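You operate a simulated robot arm through the tools that you are given. There is no shell and no other tool. Be economical: measure what you need, move in short steps, check, and stop when the job is done.

The job below is to be done with a simulated two-armed robot. You get a single attempt, and the scene is never put back.

TASK
Hold the frying pan, pull its handle off and stow it in the herb drawer.
Fine: lay the handle down on the worktop between sink and hob, then open the drawer; shut it again.

Only the result counts: the job must be done as asked and must still hold three seconds after the hand-in. Knocking over, shifting, dropping, spilling or breaking anything else fails it.

THE ROBOT
Two 6-joint arms with two-finger parallel grippers on one trunk, on a base that drives. Base frame: it is fixed to the floor where the robot stands at the start and does not move with it; the origin is under the middle of the robot, x ahead of it, y to its left, z up. Readings come in cm, rad, newtons and seconds.
The left shoulder is at the start at [6, 18.7, 117.2], the right one opposite. With the tool pointing down near the work surface each hand reaches from about 26 to 62 cm from the robot's upright axis, wherever it stands, measured 20 degrees to its own side. Places, roughly: worktop between sink and hob [50, -10, 90]; herb drawer [50, -60, 80]; top [60, -70, 80]. Payload 1.57 kg a hand.
The tool frame of a hand sits at the grasp point between the pads (the TCP): z along the fingers, y along the line on which they close. The tips reach 3 cm beyond it. Largest opening 11 cm; finger width 2.4, thickness 1.2; the body of the gripper, 4.8 by 11.2 cm, starts 7.8 cm behind the TCP.
Orientation is told as [roll, pitch, yaw] about the base's x, y, z axes, in that order, counted from this pose: with the fingers straight down and closing along the base's y, the tool's x points along the base's -x, its y along +y and its z along -z.

THE INTERFACE
- The arms move only by the tool arm_command. It takes "left_increments", "right_increments" or both (then of equal length, played together; a hand with none holds still); each is a list of rows, each an object of numbers (a shift or turn left out is 0, a gripper value left out holds the last): "rx", "ry", "rz": the turn, a rotation vector about the tool's x, y, z in units of 4 degrees (1.0 is 4 degrees); "tx", "ty", "tz": the shift along the tool's x, y, z in units of 40 mm (1.0 is 40 mm); "grip": the gripper command, from -1 (fully open) to 1 (shut), values between in proportion. In form: [{"rx": .., "ry": .., "rz": .., "tx": .., "ty": .., "tz": .., "grip": ..}, ...]. A call has 1 to 20 rows; each row shifts and turns the commanded pose from where the row before left it, along the tool's axes as they then stand. A call with a number of a shift or a turn outside -1 to 1 is refused whole. Rows are played at 5 a second. More than 5 cm and 0.15 rad between two rows, or a gripper value outside its range, and nothing of the call is played. A pose out of reach is approached as far as the arm can. The call stops where the force on the tool passes 90 N (or 10 N more than at its start, if that is more) or the arm is blocked; 0.2 s more then pass. The fingers move at their own pace (about 15.3 cm/s each) and stop on an object; they squeeze with about 41 N. The grip force told is the motor's: it shows also when the fingers shut on nothing. Time passes only in rows, and 0.2 s behind the last, so rows that do not move let the fingers close. The reply holds the time, the measured pose of the TCP, the force on the tool along the base axes, the opening and the grip force, in the units named above and with some noise.
- Cameras (640 x 400 px; columns grow to the right, rows downward): "scene" is now at [-0.5, -4.22, 170.43]; the picture's right is [-0.59, -0.80, 0.00], its down [-0.68, 0.50, -0.54] and it looks along [0.43, -0.32, -0.84] (base axes); focal length 275 px, centre (320, 200). "left" rides on the left gripper at [7, -1.6, -14.1] in its tool frame; the picture's right is [0.23, 0.97, 0.00], its down [-0.86, 0.20, -0.48] and it looks along [-0.47, 0.11, 0.88] (tool axes); focal length 222 px, centre (320, 200). "right" rides on the right gripper at [7, 1.6, -14.1] in its tool frame; the picture's right is [-0.23, 0.97, 0.00], its down [-0.86, -0.20, -0.48] and it looks along [-0.47, -0.11, 0.88] (tool axes); focal length 222 px, centre (320, 200). There is no depth. A picture from a camera that has moved, and an enlarged one, comes with that camera's place and axes in the base frame and with its lens.
- capture(camera): a new picture of that camera. It takes no simulated time.
- move_column(by): slides the trunk up (or, below 0, down) by that many cm; the arms and the scene camera ride with it, the base frame stays. It gives what a move gives, with no picture.
- steer(legs): drives the robot by 1 to 6 legs, each [ahead, left, turn to the left] in cm, cm and rad, along the robot's own axes; the way and the turn of a leg run together, so that a leg with both is an arc; at most 150 cm and 3.142 rad a leg. The arms and the cameras ride along, it lands a little off, and it stops where it bumps. It gives what a move gives.
- aim_head(pan, tilt): turns the head with the scene camera to pan (to the left, within 1.501 rad either way) and tilt (down, from -0.506 to 1.204), counted from straight ahead of the robot. It gives what a move gives.
- close_up(camera, box): a new picture of the part [left, top, right, bottom] of that camera's present view, enlarged. It takes no simulated time.
- finish_job(): hands the job in; it is judged then, once.

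Work in short steps. Places have to be worked out from the pictures, the camera data and where the tool is seen: move nearer, look again, correct. Check each grasp and each placing, and mend what went wrong. You have 120 turns and 92 pictures in all, those below and enlarged ones among them. Open the grippers and draw the arms clear of the work before you hand the job in, unless the task says otherwise; then end with one line.

The tools are called after ">>>" by a JSON object that holds its "api" and its "payload". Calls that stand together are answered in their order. arm_command: Moves the arms, as the interface text tells. Its arguments: {"type":"object","properties":{"left_increments":{"type":"array"},"right_increments":{"type":"array"}},"required":[]} The other tools are called the same way: move_column (by) slides the trunk up or down; steer (legs) drives the base; aim_head (pan, tilt) turns the head that bears the scene camera; capture (camera) takes a picture; close_up (camera, box) takes an enlarged picture of a part of a camera's view; finish_job () hands the job in.

At the start:

```text
clock: 0.0
left_tool_pos: [33.71, -6.55, 115.16]
left_orientation: [0.001, -0.001, 0.0]
left_wrist_force: [-0.1, -0.5, -0.8]
left_width: 11.0
left_finger_force: 0.1
right_tool_pos: [33.06, -39.12, 115.82]
right_orientation: [0.0, 0.0, 0.0]
right_wrist_force: [0.3, 1.2, 0.5]
right_width: 11.01
right_finger_force: 0.1
trunk travel left (down, up): [-80.0, 19.0]
robot x, y, heading: [0.37, -0.08, 0.005]
head pan, tilt: [-0.637, 1.0]
```

scene: 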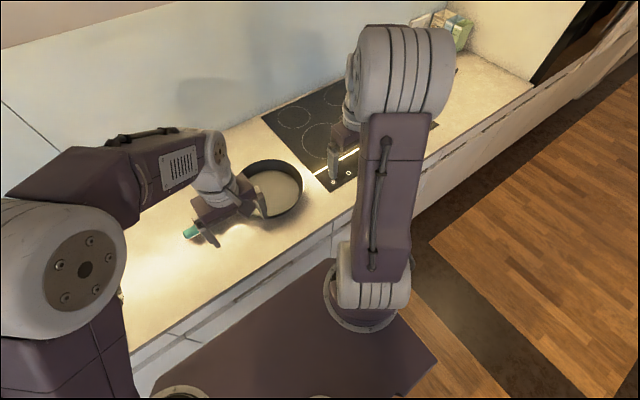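
right: 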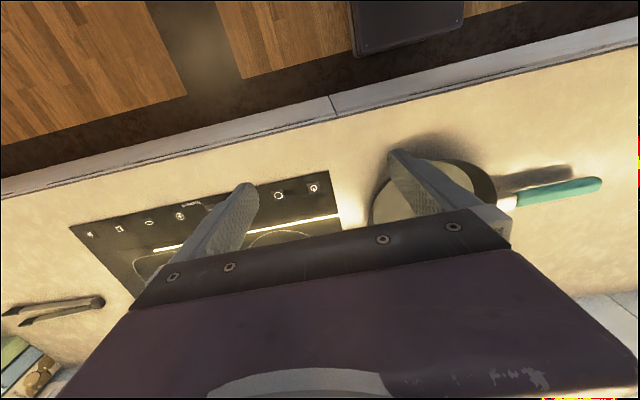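
left: 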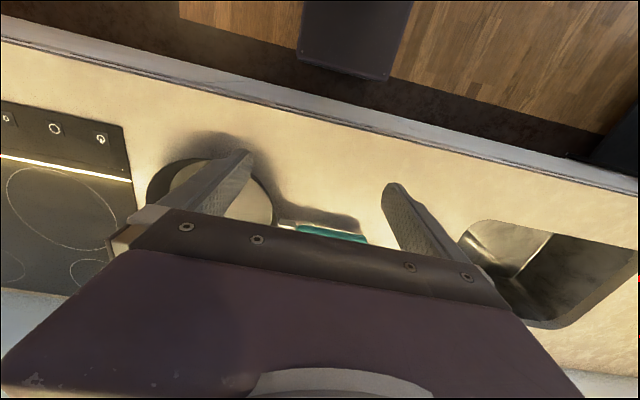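

The pan seems to be around [53, -24, 90] with its teal handle toward +y. I'll look closer at it and at the drawer fronts.

>>> {"api": "close_up", "payload": {"camera": "scene", "box": [160, 120, 340, 260]}}

>>> {"api": "close_up", "payload": {"camera": "right", "box": [320, 100, 640, 300]}}

>>> {"api": "aim_head", "payload": {"pan": -1.1, "tilt": 0.85}}

>>> {"api": "capture", "payload": {"camera": "scene"}}

```text
2.86 times, centred on (250, 190) of scene
camera zoom: at [-0.5, -4.22, 170.43], right [-0.59, -0.8, 0.0], down [-0.68, 0.5, -0.54], along [0.43, -0.32, -0.84], focal length 786 px, centre (520, 229)
```

zoom: 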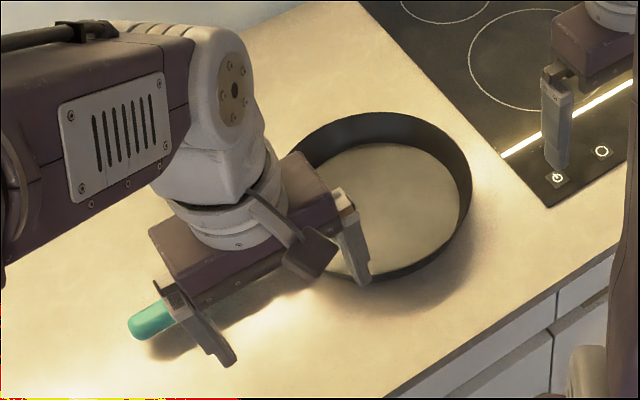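

```text
2.00 times, centred on (480, 200) of right
camera zoom: at [26.16, -37.48, 129.98], right [0.23, 0.97, 0.0], down [0.86, -0.2, 0.48], along [0.47, -0.11, -0.88], focal length 444 px, centre (0, 200)
```

zoom: 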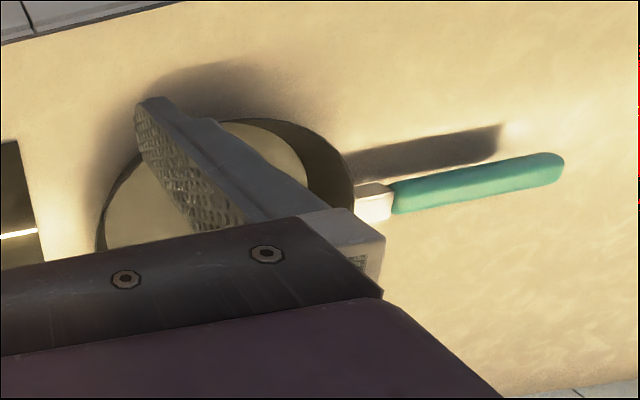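

```text
clock: 0.9
left_tool_pos: [33.83, -6.55, 115.26]
left_orientation: [0.001, -0.002, 0.0]
left_wrist_force: [-0.6, 0.4, 0.0]
left_width: 11.0
left_finger_force: 0.0
right_tool_pos: [33.12, -39.03, 115.78]
right_orientation: [0.0, 0.0, 0.0]
right_wrist_force: [1.0, 0.2, 0.3]
right_width: 11.0
right_finger_force: 0.2
trunk travel left (down, up): [-80.0, 19.0]
robot x, y, heading: [-0.01, 0.12, 0.0]
head pan, tilt: [-1.1, 0.85]
```

```text
86 pictures are left
camera scene: at [-2.56, -7.03, 171.53], right [-0.89, -0.45, 0.0], down [-0.34, 0.67, -0.66], along [0.3, -0.59, -0.75], focal length 275 px, centre (320, 200)
```

scene: 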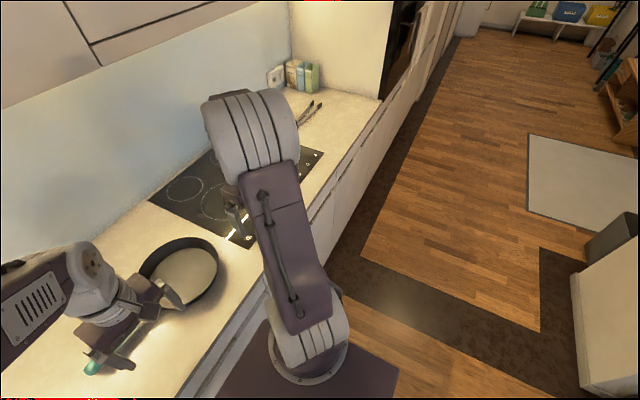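

I triangulate the handle tip at about [53.5, 7, 93.7], with the teal part running along y from -7 to 7 and the pan centre near y = -22. I'll shift the robot to the right so that both hands can reach, then look again.

>>> {"api": "steer", "payload": {"legs": [[0, -13, 0]]}}

>>> {"api": "aim_head", "payload": {"pan": 0.0, "tilt": 0.85}}

>>> {"api": "capture", "payload": {"camera": "scene"}}

>>> {"api": "capture", "payload": {"camera": "left"}}

>>> {"api": "capture", "payload": {"camera": "right"}}

```text
clock: 2.2
left_tool_pos: [33.73, -19.68, 115.08]
left_orientation: [-0.002, 0.0, -0.001]
left_wrist_force: [0.0, 1.0, -0.9]
left_width: 10.97
left_finger_force: 0.1
right_tool_pos: [33.09, -52.25, 115.91]
right_orientation: [-0.003, 0.001, -0.001]
right_wrist_force: [1.0, -0.3, 0.1]
right_width: 11.0
right_finger_force: 0.1
trunk travel left (down, up): [-80.0, 19.0]
robot x, y, heading: [0.1, -13.0, -0.007]
head pan, tilt: [-1.1, 0.85]
```

```text
clock: 3.5
left_tool_pos: [33.75, -19.84, 115.21]
left_orientation: [-0.002, -0.001, -0.002]
left_wrist_force: [-0.2, -0.3, 0.3]
left_width: 11.0
left_finger_force: 0.0
right_tool_pos: [33.15, -52.57, 115.77]
right_orientation: [0.0, 0.0, 0.0]
right_wrist_force: [0.1, 0.2, 0.1]
right_width: 11.01
right_finger_force: 0.1
trunk travel left (down, up): [-80.0, 19.0]
robot x, y, heading: [0.04, -13.47, -0.004]
head pan, tilt: [0.0, 0.85]
```

```text
85 pictures are left
camera scene: at [1.7, -13.43, 171.53], right [0.0, -1.0, 0.0], down [-0.75, 0.0, -0.66], along [0.66, 0.0, -0.75], focal length 275 px, centre (320, 200)
```

scene: 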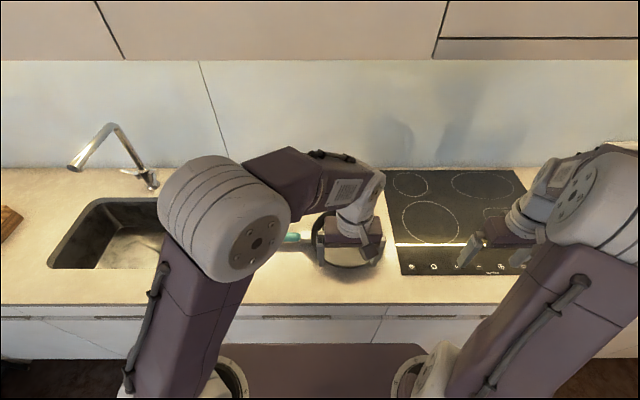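

```text
84 pictures are left
camera left: at [26.83, -21.58, 129.25], right [-0.23, 0.97, 0.0], down [0.86, 0.2, 0.48], along [0.47, 0.11, -0.88], focal length 222 px, centre (320, 200)
```

left: 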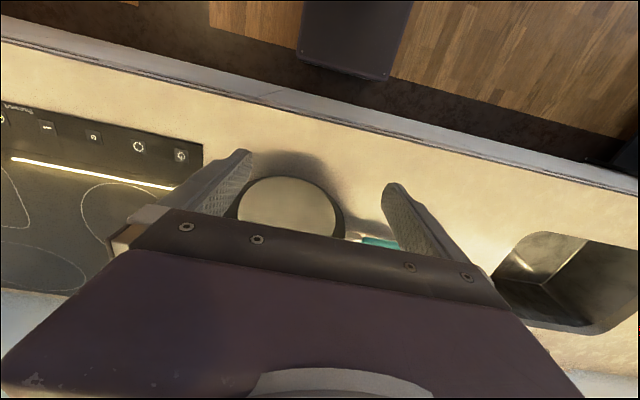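

```text
83 pictures are left
camera right: at [26.12, -50.84, 129.97], right [0.23, 0.97, 0.0], down [0.85, -0.2, 0.48], along [0.47, -0.11, -0.88], focal length 222 px, centre (320, 200)
```

right: 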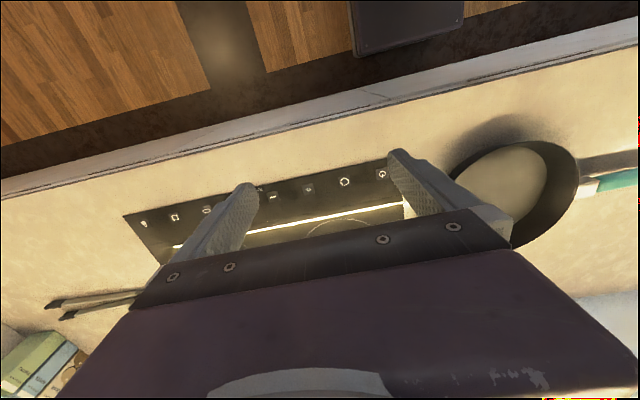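

The left arm is at height 115, clear of everything. I move it above the handle, at about [53.4, 0.5], and then yaw it by 90 degrees.

>>> {"api": "arm_command", "payload": {"left_increments": [{"tx": -0.49, "ty": 0.5}, {"tx": -0.49, "ty": 0.5}, {"tx": -0.49, "ty": 0.5}, {"tx": -0.49, "ty": 0.5}, {"tx": -0.49, "ty": 0.5}, {"tx": -0.49, "ty": 0.5}, {"tx": -0.49, "ty": 0.5}, {"tx": -0.49, "ty": 0.5}, {"tx": -0.49, "ty": 0.5}, {"tx": -0.49, "ty": 0.5}]}}

>>> {"api": "arm_command", "payload": {"left_increments": [{"rz": 1}, {"rz": 1}, {"rz": 1}, {"rz": 1}, {"rz": 1}, {"rz": 1}, {"rz": 1}, {"rz": 1}, {"rz": 1}, {"rz": 1}, {"rz": 1}, {"rz": 1}, {"rz": 1}, {"rz": 1}, {"rz": 1}, {"rz": 1}, {"rz": 1}, {"rz": 1}, {"rz": 1}, {"rz": 1}]}}

>>> {"api": "arm_command", "payload": {"left_increments": [{"rz": 1}, {"rz": 1}, {"rz": 0.5}, {}]}}

>>> {"api": "capture", "payload": {"camera": "left"}}

>>> {"api": "capture", "payload": {"camera": "scene"}}

```text
clock: 5.7
left_tool_pos: [53.24, 0.21, 114.86]
left_orientation: [-0.001, 0.003, -0.001]
left_wrist_force: [0.7, 0.8, 1.0]
left_width: 10.97
left_finger_force: 0.0
right_tool_pos: [33.15, -52.46, 115.83]
right_orientation: [0.0, 0.002, 0.001]
right_wrist_force: [-1.2, -0.2, 0.7]
right_width: 11.0
right_finger_force: 0.1
trunk travel left (down, up): [-80.0, 19.0]
robot x, y, heading: [-0.06, -13.24, -0.001]
head pan, tilt: [0.0, 0.85]
```

```text
clock: 9.9
left_tool_pos: [53.31, 0.19, 115.28]
left_orientation: [0.001, 0.001, -1.397]
left_wrist_force: [-0.1, 0.3, 0.0]
left_width: 11.0
left_finger_force: 0.2
right_tool_pos: [33.12, -52.38, 115.83]
right_orientation: [0.0, 0.001, 0.0]
right_wrist_force: [0.5, 0.2, 0.4]
right_width: 11.01
right_finger_force: 0.1
trunk travel left (down, up): [-80.0, 19.0]
robot x, y, heading: [0.05, -12.9, -0.004]
head pan, tilt: [0.0, 0.85]
```

```text
clock: 10.9
left_tool_pos: [53.44, 0.13, 115.27]
left_orientation: [-0.001, 0.0, -1.573]
left_wrist_force: [-0.4, -0.2, -0.2]
left_width: 10.97
left_finger_force: 0.1
right_tool_pos: [33.1, -52.3, 115.88]
right_orientation: [0.001, -0.001, -0.001]
right_wrist_force: [-0.4, -0.2, -1.5]
right_width: 10.99
right_finger_force: 0.1
trunk travel left (down, up): [-80.0, 19.0]
robot x, y, heading: [0.16, -13.51, -0.002]
head pan, tilt: [0.0, 0.85]
```

```text
82 pictures are left
camera left: at [51.83, 7.04, 129.29], right [0.97, 0.23, 0.0], down [0.2, -0.86, 0.48], along [0.11, -0.47, -0.88], focal length 222 px, centre (320, 200)
```

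left: 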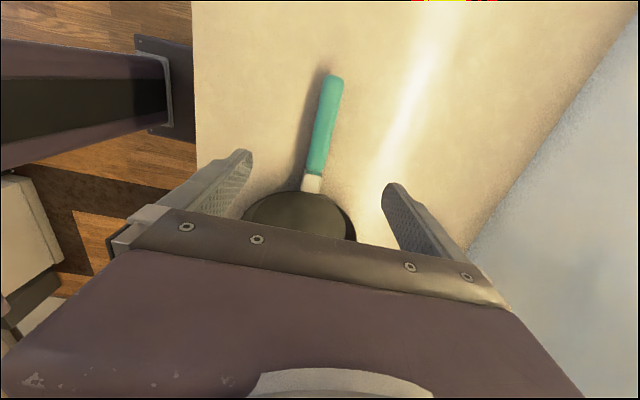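

```text
81 pictures are left
camera scene: at [1.71, -13.37, 171.53], right [0.0, -1.0, 0.0], down [-0.75, 0.0, -0.66], along [0.66, 0.0, -0.75], focal length 275 px, centre (320, 200)
```

scene: 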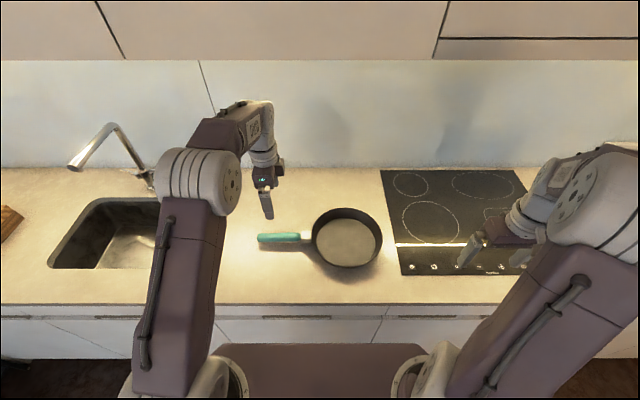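

The handle axis reads x≈53.7, y from -6.8 to 7.4. I lower the left hand to about z 99 and check, and start moving the right hand toward the pan's far (-y) rim at about [53.5, -34].

>>> {"api": "arm_command", "payload": {"left_increments": [{"tz": 0.8}, {"tz": 0.8}, {"tz": 0.8}, {"tz": 0.8}, {"tz": 0.8}, {}]}}

>>> {"api": "arm_command", "payload": {"right_increments": [{"tx": -0.5, "ty": 0.45}, {"tx": -0.5, "ty": 0.45}, {"tx": -0.5, "ty": 0.45}, {"tx": -0.5, "ty": 0.45}, {"tx": -0.5, "ty": 0.45}, {"tx": -0.5, "ty": 0.45}, {"tx": -0.5, "ty": 0.45}, {"tx": -0.5, "ty": 0.45}, {"tx": -0.5, "ty": 0.45}, {"tx": -0.5, "ty": 0.45}, {"tz": 0.7}, {"tz": 0.7}, {"tz": 0.7}, {}]}}

>>> {"api": "capture", "payload": {"camera": "left"}}

>>> {"api": "capture", "payload": {"camera": "right"}}

>>> {"api": "capture", "payload": {"camera": "scene"}}

```text
clock: 12.3
left_tool_pos: [53.35, 0.41, 98.73]
left_orientation: [0.0, 0.0, -1.569]
left_wrist_force: [0.5, -0.7, 1.6]
left_width: 11.0
left_finger_force: 0.0
right_tool_pos: [32.96, -52.38, 115.72]
right_orientation: [0.0, 0.001, 0.0]
right_wrist_force: [-0.9, -0.2, 0.8]
right_width: 11.0
right_finger_force: 0.1
trunk travel left (down, up): [-80.0, 19.0]
robot x, y, heading: [-0.05, -13.2, -0.005]
head pan, tilt: [0.0, 0.85]
```

```text
clock: 15.3
left_tool_pos: [53.41, 0.37, 98.88]
left_orientation: [0.0, 0.0, -1.569]
left_wrist_force: [-0.3, -0.2, 0.7]
left_width: 10.97
left_finger_force: 0.1
right_tool_pos: [53.18, -34.72, 107.42]
right_orientation: [0.0, 0.0, 0.0]
right_wrist_force: [0.1, 0.6, -0.1]
right_width: 11.0
right_finger_force: 0.1
trunk travel left (down, up): [-80.0, 19.0]
robot x, y, heading: [-0.15, -13.69, -0.003]
head pan, tilt: [0.0, 0.85]
```

```text
80 pictures are left
camera left: at [51.85, 7.24, 113.01], right [0.97, 0.23, 0.0], down [0.2, -0.86, 0.48], along [0.11, -0.47, -0.88], focal length 222 px, centre (320, 200)
```

left: 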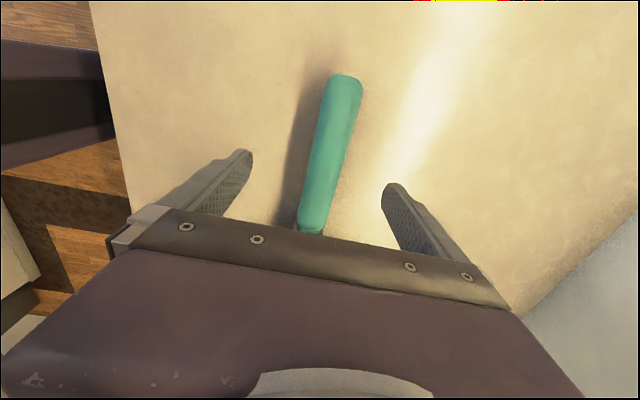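

```text
79 pictures are left
camera right: at [46.25, -32.97, 121.64], right [0.23, 0.97, 0.0], down [0.85, -0.2, 0.48], along [0.47, -0.11, -0.88], focal length 222 px, centre (320, 200)
```

right: 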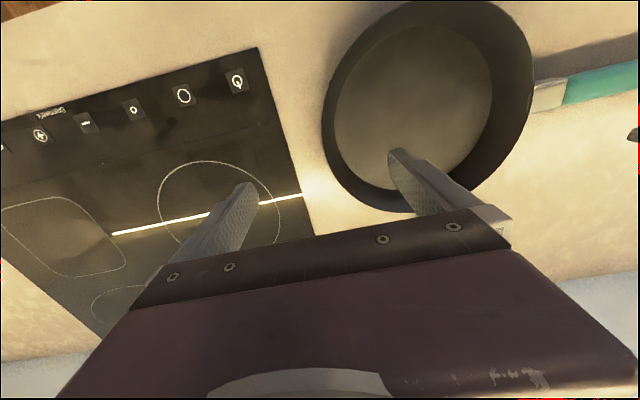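

```text
78 pictures are left
camera scene: at [1.66, -13.37, 171.53], right [0.0, -1.0, 0.0], down [-0.75, 0.0, -0.66], along [0.66, 0.0, -0.75], focal length 275 px, centre (320, 200)
```

scene: 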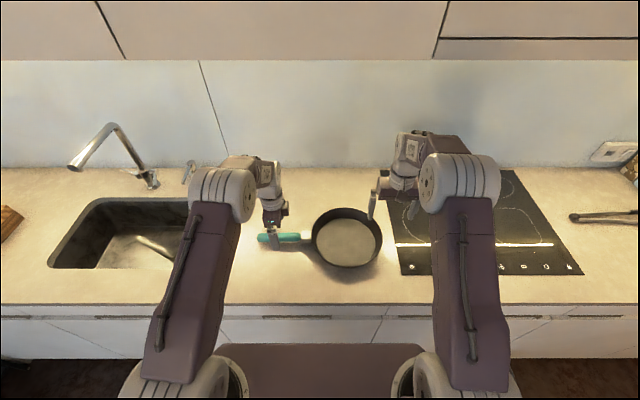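

Left hand: the handle is centred at x≈53.9, so I shift it by +0.4 in x and lower it to z≈94.3. Right hand: the rim is at about [53.6, -34, 95], so I align it and lower to z≈95.3 with the fingers astride the wall.

>>> {"api": "arm_command", "payload": {"left_increments": [{"ty": 0.11}, {"tz": 0.5}, {"tz": 0.4}, {"tz": 0.23}, {}], "right_increments": [{"tx": -0.1, "ty": 0.2}, {"tz": 0.8}, {"tz": 0.8}, {"tz": 0.8}, {"tz": 0.6}]}}

>>> {"api": "capture", "payload": {"camera": "left"}}

>>> {"api": "capture", "payload": {"camera": "right"}}

>>> {"api": "close_up", "payload": {"camera": "scene", "box": [230, 150, 430, 290]}}

```text
clock: 16.5
left_tool_pos: [53.93, 0.19, 94.63]
left_orientation: [0.0, 0.0, -1.571]
left_wrist_force: [0.2, 0.5, -0.1]
left_width: 11.0
left_finger_force: 0.0
right_tool_pos: [53.52, -33.68, 95.3]
right_orientation: [0.0, 0.002, 0.001]
right_wrist_force: [-0.4, -0.2, -0.3]
right_width: 11.01
right_finger_force: 0.1
trunk travel left (down, up): [-80.0, 19.0]
robot x, y, heading: [-0.18, -13.27, 0.002]
head pan, tilt: [0.0, 0.85]
```

```text
77 pictures are left
camera left: at [52.38, 7.04, 108.72], right [0.97, 0.23, 0.0], down [0.2, -0.86, 0.48], along [0.11, -0.47, -0.88], focal length 222 px, centre (320, 200)
```

left: 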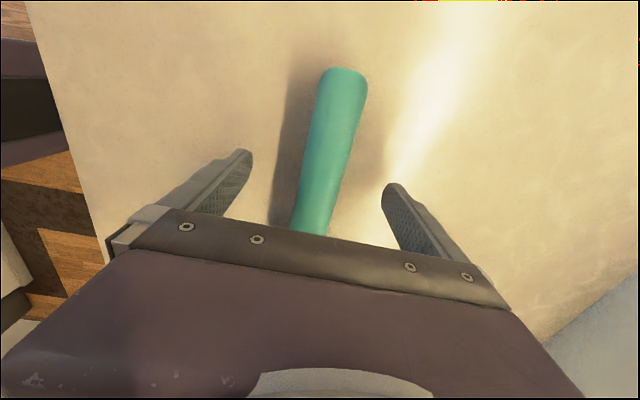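

```text
76 pictures are left
camera right: at [46.58, -32.06, 109.55], right [0.23, 0.97, 0.0], down [0.85, -0.2, 0.48], along [0.47, -0.11, -0.88], focal length 222 px, centre (320, 200)
```

right: 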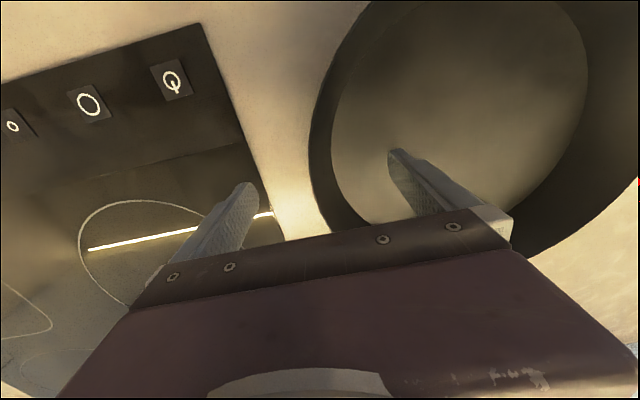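

```text
2.86 times, centred on (330, 220) of scene
camera zoom: at [1.75, -13.39, 171.54], right [0.0, -1.0, 0.0], down [-0.75, 0.0, -0.66], along [0.66, 0.0, -0.75], focal length 786 px, centre (291, 143)
```

zoom: 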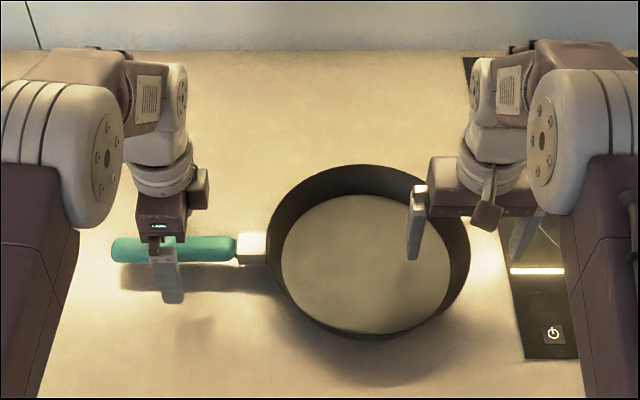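

Both grippers straddle their targets. I close the right hand on the pan wall first.

>>> {"api": "arm_command", "payload": {"right_increments": [{"grip": 0.0}, {"grip": 0.6}, {"grip": 1}, {"grip": 1}, {"grip": 1}]}}

>>> {"api": "capture", "payload": {"camera": "right"}}

```text
clock: 17.7
left_tool_pos: [53.93, 0.07, 94.63]
left_orientation: [0.0, 0.001, -1.57]
left_wrist_force: [0.0, -0.4, -0.1]
left_width: 11.03
left_finger_force: 0.0
right_tool_pos: [53.64, -33.65, 95.45]
right_orientation: [0.0, -0.001, -0.002]
right_wrist_force: [2.7, 1.0, 0.9]
right_width: 1.61
right_finger_force: 31.4
trunk travel left (down, up): [-80.0, 19.0]
robot x, y, heading: [0.11, -13.42, -0.0]
head pan, tilt: [0.0, 0.85]
```

```text
74 pictures are left
camera right: at [46.6, -32.02, 109.59], right [0.23, 0.97, 0.0], down [0.85, -0.2, 0.48], along [0.47, -0.11, -0.88], focal length 222 px, centre (320, 200)
```

right: 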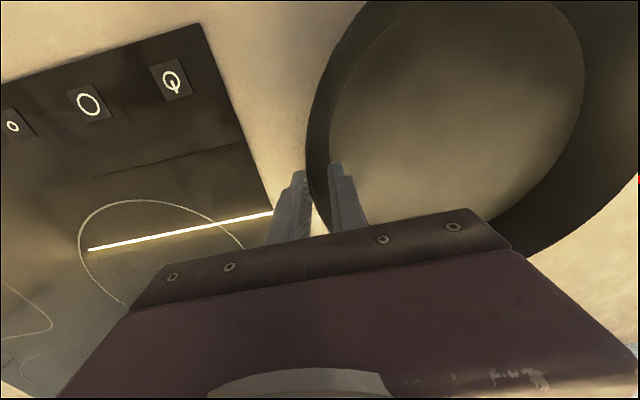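

The right hand holds the pan wall (opening 1.6 cm, about 31 N). Now I close the left hand on the handle.

>>> {"api": "arm_command", "payload": {"left_increments": [{"grip": 0.0}, {"grip": 0.5}, {"grip": 1}, {"grip": 1}, {"grip": 1}]}}

>>> {"api": "capture", "payload": {"camera": "left"}}

```text
clock: 18.9
left_tool_pos: [53.97, 0.17, 94.59]
left_orientation: [0.001, -0.001, -1.571]
left_wrist_force: [-1.8, 0.1, 0.2]
left_width: 3.12
left_finger_force: 40.1
right_tool_pos: [53.59, -33.73, 95.34]
right_orientation: [0.0, -0.001, -0.001]
right_wrist_force: [2.7, 2.0, 0.9]
right_width: 1.6
right_finger_force: 31.3
trunk travel left (down, up): [-80.0, 19.0]
robot x, y, heading: [-0.11, -13.58, 0.002]
head pan, tilt: [0.0, 0.85]
```

```text
73 pictures are left
camera left: at [52.37, 7.08, 108.71], right [0.97, 0.23, 0.0], down [0.2, -0.86, 0.48], along [0.11, -0.47, -0.88], focal length 222 px, centre (320, 200)
```

left: 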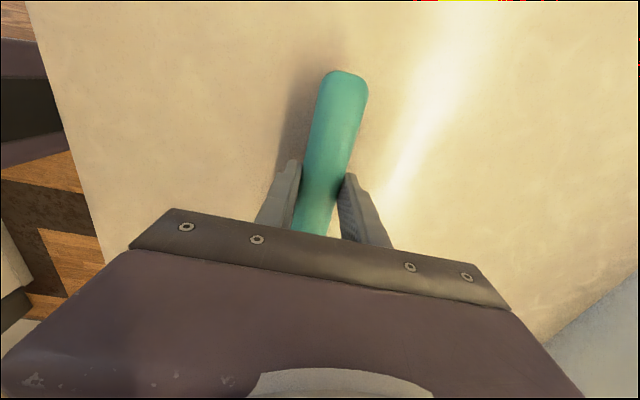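

The left hand grips the handle (3.1 cm, 40 N). I pull slowly along +y (tool +x) while the right hand holds the pan.

>>> {"api": "arm_command", "payload": {"left_increments": [{"tx": 0.1}, {"tx": 0.1}, {"tx": 0.1}, {"tx": 0.1}, {}], "right_increments": [{}, {}, {}, {}, {}]}}

>>> {"api": "close_up", "payload": {"camera": "scene", "box": [230, 150, 430, 290]}}

```text
clock: 20.1
left_tool_pos: [53.85, 1.71, 94.66]
left_orientation: [0.001, -0.002, -1.571]
left_wrist_force: [-0.4, 0.0, 0.1]
left_width: 3.17
left_finger_force: 40.2
right_tool_pos: [53.61, -33.7, 95.31]
right_orientation: [-0.001, 0.0, -0.002]
right_wrist_force: [2.9, 0.2, 4.1]
right_width: 1.6
right_finger_force: 31.0
trunk travel left (down, up): [-80.0, 19.0]
robot x, y, heading: [0.3, -12.97, 0.0]
head pan, tilt: [0.0, 0.85]
```

```text
2.86 times, centred on (330, 220) of scene
camera zoom: at [1.76, -13.35, 171.54], right [0.0, -1.0, 0.0], down [-0.75, 0.0, -0.66], along [0.66, 0.0, -0.75], focal length 786 px, centre (291, 143)
```

zoom: 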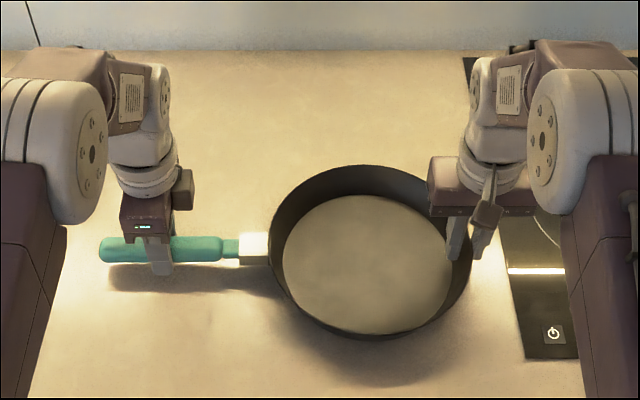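

The teal handle is sliding out of the metal socket and the pan is staying still. I keep pulling.

>>> {"api": "arm_command", "payload": {"left_increments": [{"tx": 0.15}, {"tx": 0.15}, {"tx": 0.15}, {"tx": 0.15}, {"tx": 0.15}, {"tx": 0.15}, {"tx": 0.15}, {"tx": 0.15}, {}], "right_increments": [{}, {}, {}, {}, {}, {}, {}, {}, {}]}}

>>> {"api": "close_up", "payload": {"camera": "scene", "box": [200, 150, 400, 290]}}

```text
clock: 22.1
left_tool_pos: [53.9, 6.57, 94.68]
left_orientation: [0.0, 0.0, -1.572]
left_wrist_force: [0.8, -0.5, 0.1]
left_width: 3.12
left_finger_force: 40.6
right_tool_pos: [53.49, -33.64, 95.4]
right_orientation: [-0.002, 0.001, -0.001]
right_wrist_force: [3.7, -0.3, 5.5]
right_width: 1.6
right_finger_force: 31.7
trunk travel left (down, up): [-80.0, 19.0]
robot x, y, heading: [0.06, -13.32, -0.005]
head pan, tilt: [0.0, 0.85]
```

```text
2.86 times, centred on (300, 220) of scene
camera zoom: at [1.76, -13.36, 171.53], right [0.0, -1.0, 0.0], down [-0.75, 0.0, -0.66], along [0.66, 0.0, -0.75], focal length 786 px, centre (377, 143)
```

zoom: 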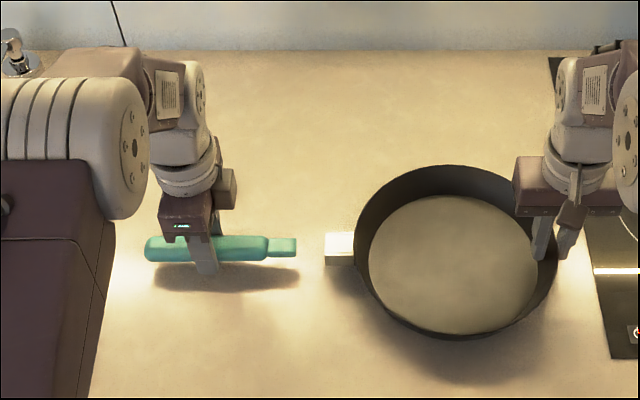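

The handle is off. I lower it toward the worktop in small steps, watching the force.

>>> {"api": "arm_command", "payload": {"left_increments": [{"tz": 0.1}, {"tz": 0.1}, {"tz": 0.1}, {"tz": 0.05}, {}]}}

>>> {"api": "close_up", "payload": {"camera": "scene", "box": [200, 150, 400, 290]}}

>>> {"api": "capture", "payload": {"camera": "left"}}

```text
clock: 23.3
left_tool_pos: [53.87, 6.63, 93.15]
left_orientation: [0.0, 0.0, -1.572]
left_wrist_force: [-0.5, 0.6, 0.1]
left_width: 3.12
left_finger_force: 39.3
right_tool_pos: [53.51, -33.7, 95.33]
right_orientation: [0.0, 0.001, -0.002]
right_wrist_force: [3.8, -1.1, 7.1]
right_width: 1.58
right_finger_force: 31.5
trunk travel left (down, up): [-80.0, 19.0]
robot x, y, heading: [0.14, -13.6, 0.003]
head pan, tilt: [0.0, 0.85]
```

```text
2.86 times, centred on (300, 220) of scene
camera zoom: at [1.75, -13.36, 171.53], right [0.0, -1.0, 0.0], down [-0.75, 0.0, -0.66], along [0.66, 0.0, -0.75], focal length 786 px, centre (377, 143)
```

zoom: 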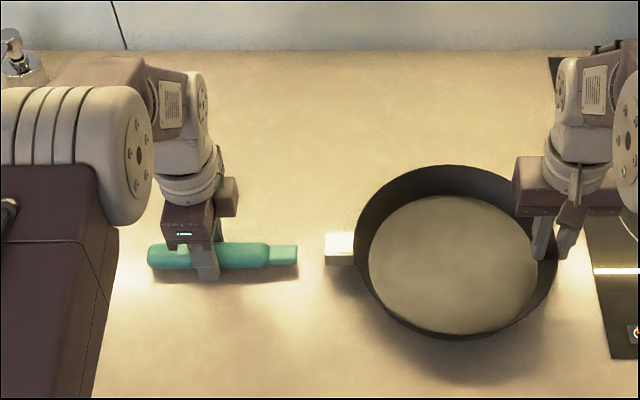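

```text
69 pictures are left
camera left: at [52.37, 13.47, 107.35], right [0.97, 0.23, 0.0], down [0.2, -0.86, 0.48], along [0.11, -0.47, -0.88], focal length 222 px, centre (320, 200)
```

left: 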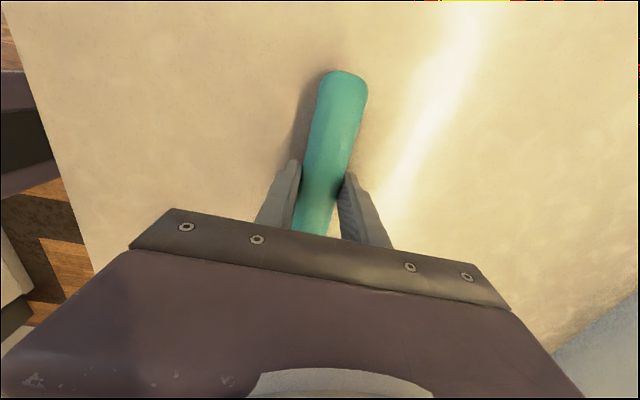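

It's nearly down. A few finer steps until something touches.

>>> {"api": "arm_command", "payload": {"left_increments": [{"tz": 0.05}, {"tz": 0.05}, {}]}}

```text
clock: 24.1
left_tool_pos: [53.89, 6.55, 93.0]
left_orientation: [0.005, 0.0, -1.571]
left_wrist_force: [2.3, 3.3, 14.8]
left_width: 3.1
left_finger_force: 40.0
right_tool_pos: [53.4, -33.71, 95.42]
right_orientation: [0.0, 0.001, 0.001]
right_wrist_force: [2.9, -1.2, 0.2]
right_width: 1.58
right_finger_force: 31.5
trunk travel left (down, up): [-80.0, 19.0]
robot x, y, heading: [0.22, -13.51, 0.002]
head pan, tilt: [0.0, 0.85]
```

Contact at 15 N. I ease up by 1 mm, open the left hand and lift it away; I also open the right hand gently and lift it off the pan.

>>> {"api": "arm_command", "payload": {"left_increments": [{"tz": -0.03}, {"grip": 0.2}, {"grip": -0.2}, {}, {}], "right_increments": [{}, {}, {"grip": 0.5}, {"grip": 0.2}, {}]}}

>>> {"api": "capture", "payload": {"camera": "left"}}

>>> {"api": "capture", "payload": {"camera": "right"}}

```text
clock: 25.3
left_tool_pos: [53.98, 6.44, 93.07]
left_orientation: [0.001, 0.0, -1.571]
left_wrist_force: [9.1, -0.2, 12.6]
left_width: 5.75
left_finger_force: 0.1
right_tool_pos: [53.42, -33.67, 95.37]
right_orientation: [0.0, -0.001, -0.002]
right_wrist_force: [-0.4, -0.6, 0.2]
right_width: 4.39
right_finger_force: 0.1
trunk travel left (down, up): [-80.0, 19.0]
robot x, y, heading: [0.22, -13.13, -0.008]
head pan, tilt: [0.0, 0.85]
```

```text
68 pictures are left
camera left: at [52.34, 13.33, 107.11], right [0.97, 0.23, 0.0], down [0.2, -0.86, 0.48], along [0.11, -0.47, -0.88], focal length 222 px, centre (320, 200)
```

left: 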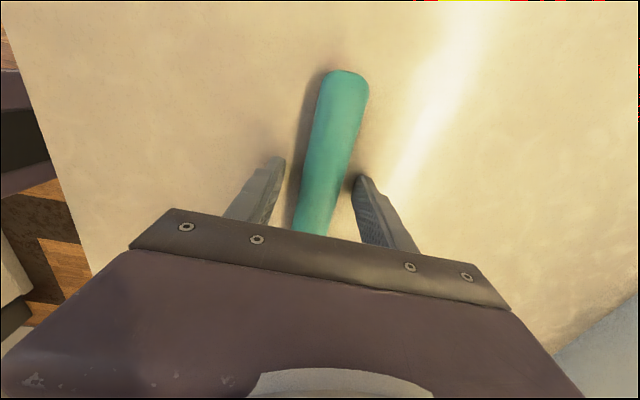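

```text
67 pictures are left
camera right: at [46.58, -32.1, 109.57], right [0.23, 0.97, 0.0], down [0.86, -0.2, 0.48], along [0.47, -0.11, -0.88], focal length 222 px, centre (320, 200)
```

right: 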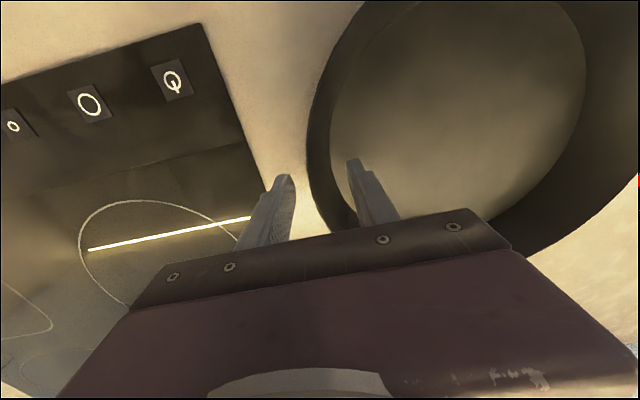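

Both have let go cleanly. I lift both hands straight up.

>>> {"api": "arm_command", "payload": {"left_increments": [{"tz": -0.2}, {"tz": -0.4}, {"tz": -0.8}, {"tz": -0.8}, {"tz": -0.8}, {"tz": -0.8}, {"tz": -0.8}, {"tz": -0.8, "grip": -1}, {}], "right_increments": [{"tz": -0.2}, {"tz": -0.4}, {"tz": -0.8}, {"tz": -0.8}, {"tz": -0.8}, {"tz": -0.8}, {"tz": -0.8}, {"tz": -0.8, "grip": -1}, {}]}}

>>> {"api": "arm_command", "payload": {"left_increments": [{"ty": -0.8}, {"ty": -0.8}, {"ty": -0.8}, {"ty": -0.8}, {"ty": -0.8}, {"ty": -0.8}, {"ty": -0.6}], "right_increments": [{"tx": 0.8}, {"tx": 0.8}, {"tx": 0.8}, {"tx": 0.8}, {"tx": 0.8}, {"tx": 0.8}, {"tx": 0.6}]}}

>>> {"api": "capture", "payload": {"camera": "scene"}}

```text
clock: 27.3
left_tool_pos: [54.08, 6.72, 114.6]
left_orientation: [0.001, -0.001, -1.572]
left_wrist_force: [0.7, 0.8, 0.3]
left_width: 11.0
left_finger_force: 0.1
right_tool_pos: [53.78, -33.49, 116.99]
right_orientation: [0.0, 0.002, 0.001]
right_wrist_force: [-0.3, -0.8, 0.7]
right_width: 11.0
right_finger_force: 0.0
trunk travel left (down, up): [-80.0, 19.0]
robot x, y, heading: [-0.23, -13.54, 0.003]
head pan, tilt: [0.0, 0.85]
```

```text
clock: 28.9
left_tool_pos: [31.85, 6.65, 114.78]
left_orientation: [0.002, 0.0, -1.57]
left_wrist_force: [-0.7, 0.7, 0.3]
left_width: 10.95
left_finger_force: 0.0
right_tool_pos: [31.38, -33.76, 116.8]
right_orientation: [0.002, -0.001, 0.0]
right_wrist_force: [0.3, -0.2, -0.2]
right_width: 10.99
right_finger_force: 0.1
trunk travel left (down, up): [-80.0, 19.0]
robot x, y, heading: [0.14, -13.52, 0.002]
head pan, tilt: [0.0, 0.85]
```

```text
66 pictures are left
camera scene: at [1.36, -13.36, 171.54], right [0.0, -1.0, 0.0], down [-0.75, 0.0, -0.66], along [0.66, 0.0, -0.75], focal length 275 px, centre (320, 200)
```

scene: 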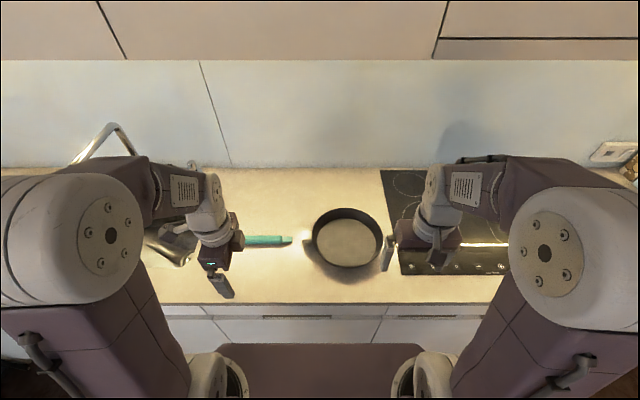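

The handle lies on the worktop and the pan hasn't moved. I back off to view the drawer fronts on the right.

>>> {"api": "steer", "payload": {"legs": [[-50, 0, 0], [0, -45, 0]]}}

>>> {"api": "aim_head", "payload": {"pan": 0.0, "tilt": 0.75}}

>>> {"api": "capture", "payload": {"camera": "scene"}}

```text
clock: 34.4
left_tool_pos: [-19.96, -39.37, 114.73]
left_orientation: [0.001, -0.003, -1.575]
left_wrist_force: [-0.5, 0.2, -0.9]
left_width: 11.0
left_finger_force: 0.1
right_tool_pos: [-20.68, -79.86, 116.79]
right_orientation: [-0.002, 0.0, -0.006]
right_wrist_force: [0.1, -0.7, -0.5]
right_width: 11.02
right_finger_force: 0.1
trunk travel left (down, up): [-80.0, 19.0]
robot x, y, heading: [-52.17, -59.35, -0.005]
head pan, tilt: [0.0, 0.85]
```

```text
clock: 35.0
left_tool_pos: [-19.93, -39.63, 114.63]
left_orientation: [0.0, -0.001, -1.575]
left_wrist_force: [-0.4, -0.3, 0.2]
left_width: 10.99
left_finger_force: 0.0
right_tool_pos: [-20.68, -79.86, 116.69]
right_orientation: [0.002, 0.0, -0.005]
right_wrist_force: [-0.5, -0.6, -0.1]
right_width: 10.98
right_finger_force: 0.0
trunk travel left (down, up): [-80.0, 19.0]
robot x, y, heading: [-52.3, -59.29, -0.005]
head pan, tilt: [0.0, 0.75]
```

```text
65 pictures are left
camera scene: at [-50.02, -59.39, 172.33], right [-0.01, -1.0, 0.0], down [-0.68, 0.0, -0.73], along [0.73, 0.0, -0.68], focal length 275 px, centre (320, 200)
```

scene: 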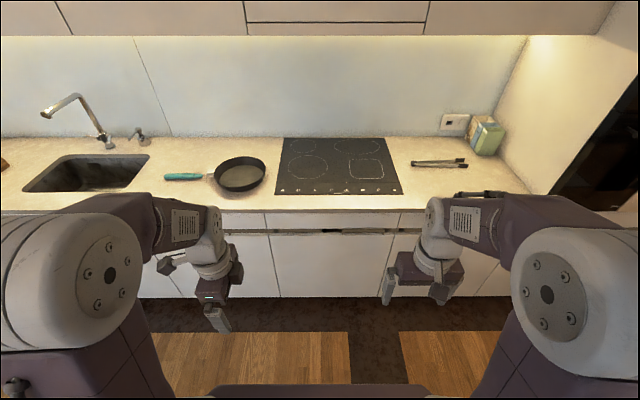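

I zoom in on the drawer fronts.

>>> {"api": "close_up", "payload": {"camera": "scene", "box": [220, 190, 440, 310]}}

>>> {"api": "close_up", "payload": {"camera": "scene", "box": [420, 190, 560, 300]}}

>>> {"api": "capture", "payload": {"camera": "right"}}

```text
2.91 times, centred on (330, 250) of scene
camera zoom: at [-50.02, -59.39, 172.33], right [-0.01, -1.0, 0.0], down [-0.68, 0.0, -0.73], along [0.73, 0.0, -0.68], focal length 800 px, centre (291, 54)
```

zoom: 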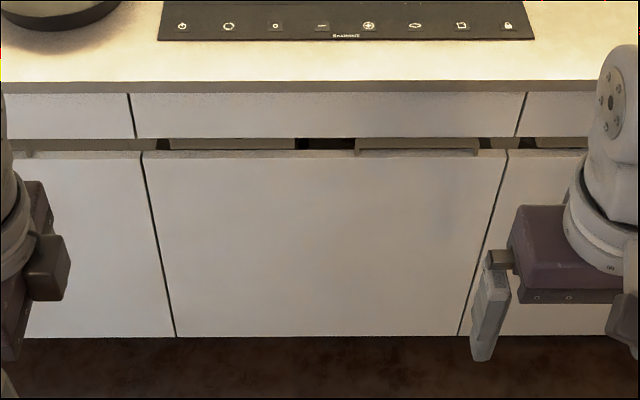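

```text
3.64 times, centred on (490, 245) of scene
camera zoom: at [-50.02, -59.39, 172.33], right [-0.01, -1.0, 0.0], down [-0.68, 0.0, -0.73], along [0.73, 0.0, -0.68], focal length 1000 px, centre (-298, 36)
```

zoom: 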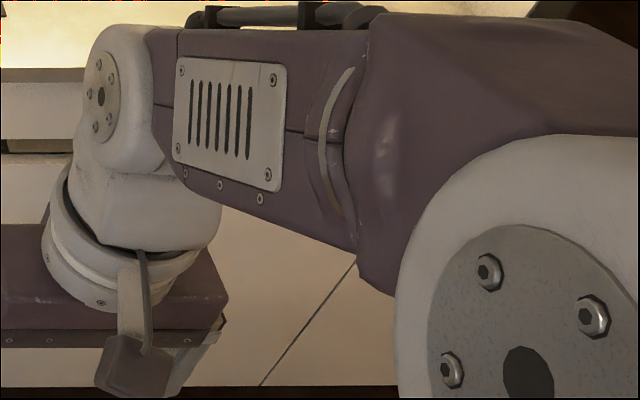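

```text
62 pictures are left
camera right: at [-27.6, -78.29, 130.99], right [0.23, 0.97, 0.0], down [0.85, -0.2, 0.48], along [0.47, -0.11, -0.88], focal length 222 px, centre (320, 200)
```

right: 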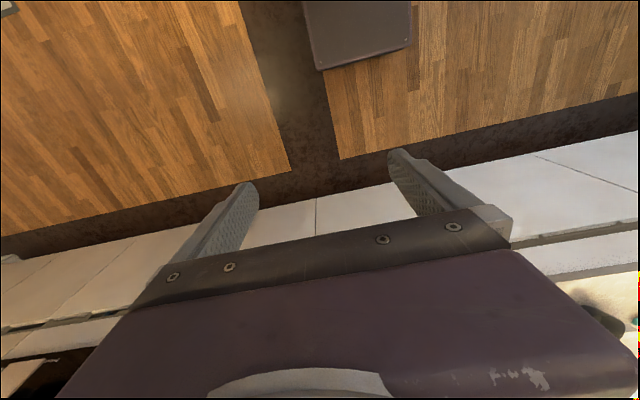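

There's a shallow panel under the hob with handle-like strips beneath it. I lower the trunk and look at it more frontally.

>>> {"api": "move_column", "payload": {"by": -65}}

>>> {"api": "aim_head", "payload": {"pan": -0.1, "tilt": 0.3}}

>>> {"api": "capture", "payload": {"camera": "scene"}}

>>> {"api": "close_up", "payload": {"camera": "scene", "box": [200, 130, 440, 280]}}

```text
refused: -65 is not a number from -40 to 40
```

```text
clock: 35.9
left_tool_pos: [-20.04, -39.56, 114.63]
left_orientation: [0.0, 0.001, -1.575]
left_wrist_force: [-0.1, -0.3, 0.2]
left_width: 11.01
left_finger_force: 0.0
right_tool_pos: [-20.6, -79.94, 116.82]
right_orientation: [0.0, 0.001, -0.004]
right_wrist_force: [-0.1, -0.2, -0.8]
right_width: 10.98
right_finger_force: 0.0
trunk travel left (down, up): [-80.0, 19.0]
robot x, y, heading: [-51.99, -59.19, -0.003]
head pan, tilt: [-0.099, 0.3]
```

```text
61 pictures are left
camera scene: at [-49.03, -60.3, 176.36], right [-0.1, -0.99, 0.0], down [-0.29, 0.03, -0.95], along [0.95, -0.1, -0.3], focal length 275 px, centre (320, 200)
```

scene: 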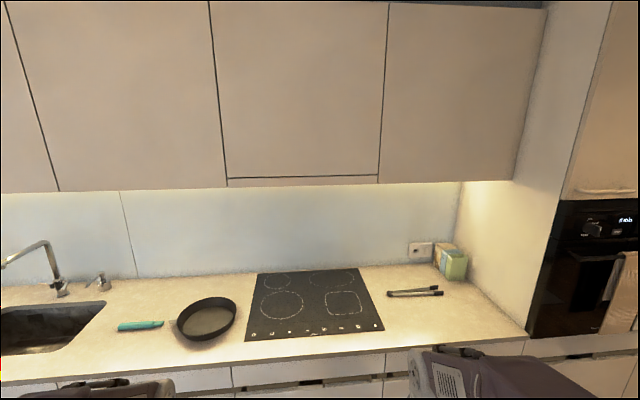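

```text
2.67 times, centred on (320, 205) of scene
camera zoom: at [-49.03, -60.3, 176.36], right [-0.1, -0.99, 0.0], down [-0.29, 0.03, -0.95], along [0.95, -0.1, -0.3], focal length 733 px, centre (320, 187)
```

zoom: 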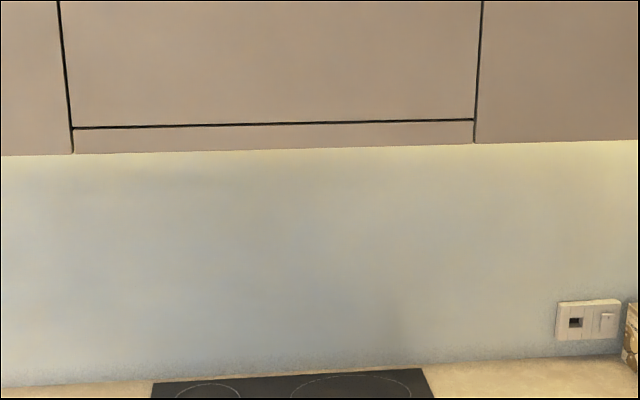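

The column is limited to 40 per call, so I go down 40 and then 20 more before looking.

>>> {"api": "move_column", "payload": {"by": -40}}

>>> {"api": "move_column", "payload": {"by": -25}}

>>> {"api": "capture", "payload": {"camera": "scene"}}

```text
clock: 39.8
left_tool_pos: [-19.92, -39.56, 74.61]
left_orientation: [-0.001, -0.001, -1.575]
left_wrist_force: [0.0, -0.8, 1.7]
left_width: 11.0
left_finger_force: 0.1
right_tool_pos: [-20.61, -79.83, 76.69]
right_orientation: [0.0, 0.0, -0.005]
right_wrist_force: [-0.4, 0.2, 0.2]
right_width: 11.01
right_finger_force: 0.1
trunk travel left (down, up): [-40.0, 59.0]
robot x, y, heading: [-52.22, -59.19, -0.003]
head pan, tilt: [-0.099, 0.3]
```

```text
clock: 42.3
left_tool_pos: [-20.08, -39.54, 49.77]
left_orientation: [-0.001, -0.001, -1.577]
left_wrist_force: [-0.6, -1.3, 0.8]
left_width: 11.03
left_finger_force: 0.0
right_tool_pos: [-20.65, -79.93, 51.88]
right_orientation: [0.0, 0.002, -0.005]
right_wrist_force: [-0.2, 0.5, 0.5]
right_width: 11.0
right_finger_force: 0.2
trunk travel left (down, up): [-15.0, 84.0]
robot x, y, heading: [-52.24, -59.32, -0.002]
head pan, tilt: [-0.099, 0.3]
```

```text
59 pictures are left
camera scene: at [-49.03, -60.31, 111.38], right [-0.1, -0.99, 0.0], down [-0.29, 0.03, -0.96], along [0.95, -0.1, -0.3], focal length 275 px, centre (320, 200)
```

scene: 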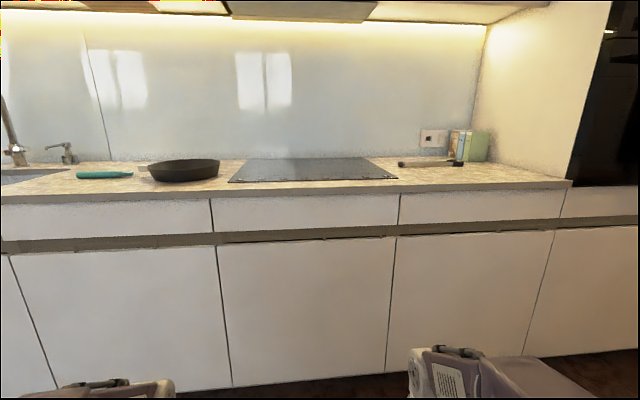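

>>> {"api": "close_up", "payload": {"camera": "scene", "box": [190, 150, 430, 270]}}

>>> {"api": "close_up", "payload": {"camera": "scene", "box": [380, 120, 620, 270]}}

```text
2.67 times, centred on (310, 210) of scene
camera zoom: at [-49.03, -60.31, 111.38], right [-0.1, -0.99, 0.0], down [-0.29, 0.03, -0.96], along [0.95, -0.1, -0.3], focal length 733 px, centre (347, 173)
```

zoom: 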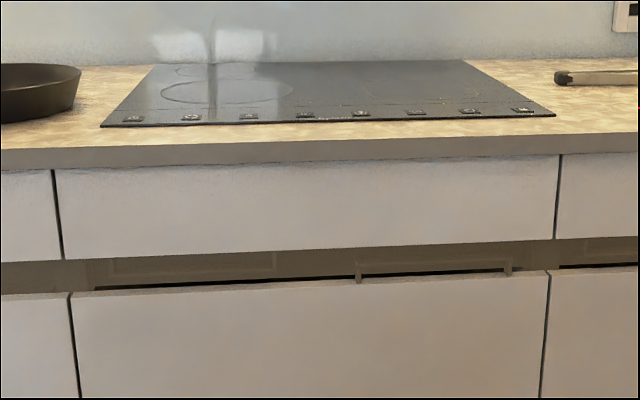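

```text
2.67 times, centred on (500, 195) of scene
camera zoom: at [-49.03, -60.31, 111.38], right [-0.1, -0.99, 0.0], down [-0.29, 0.03, -0.96], along [0.95, -0.1, -0.3], focal length 733 px, centre (-160, 213)
```

zoom: 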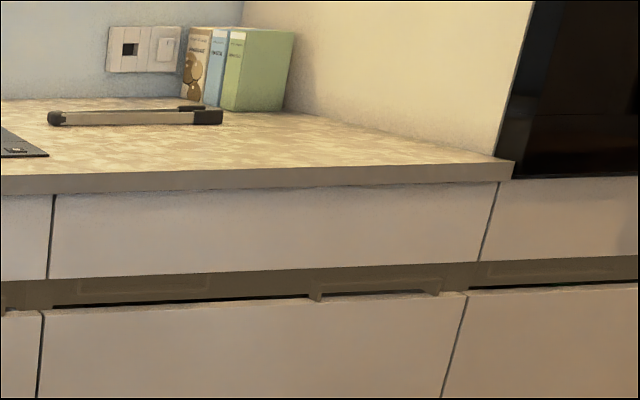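

I zoom further on the recessed pulls under the hob drawer.

>>> {"api": "close_up", "payload": {"camera": "scene", "box": [205, 220, 305, 270]}}

>>> {"api": "close_up", "payload": {"camera": "scene", "box": [305, 220, 405, 270]}}

```text
6.40 times, centred on (255, 245) of scene
camera zoom: at [-49.03, -60.31, 111.38], right [-0.1, -0.99, 0.0], down [-0.29, 0.03, -0.96], along [0.95, -0.1, -0.3], focal length 1760 px, centre (736, -88)
```

zoom: 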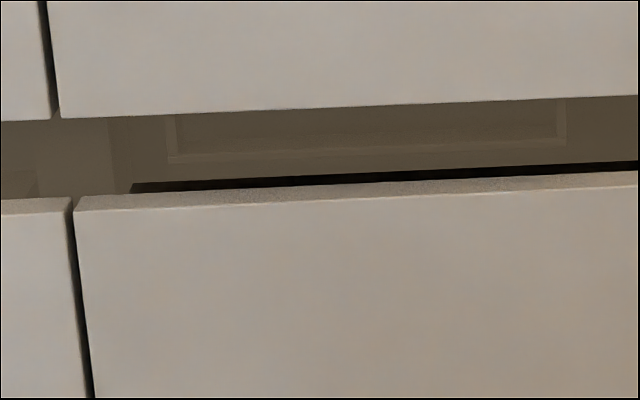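

```text
6.40 times, centred on (355, 245) of scene
camera zoom: at [-49.03, -60.31, 111.38], right [-0.1, -0.99, 0.0], down [-0.29, 0.03, -0.96], along [0.95, -0.1, -0.3], focal length 1760 px, centre (96, -88)
```

zoom: 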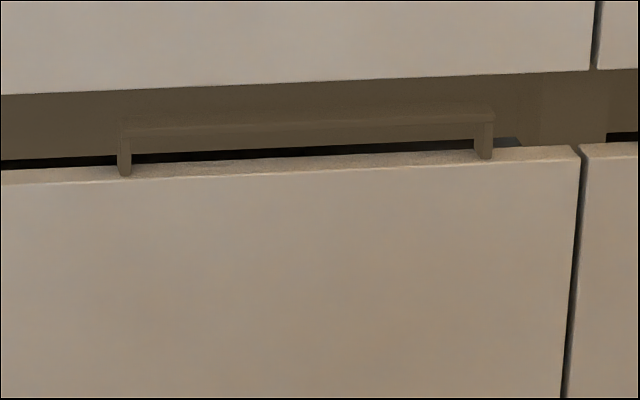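

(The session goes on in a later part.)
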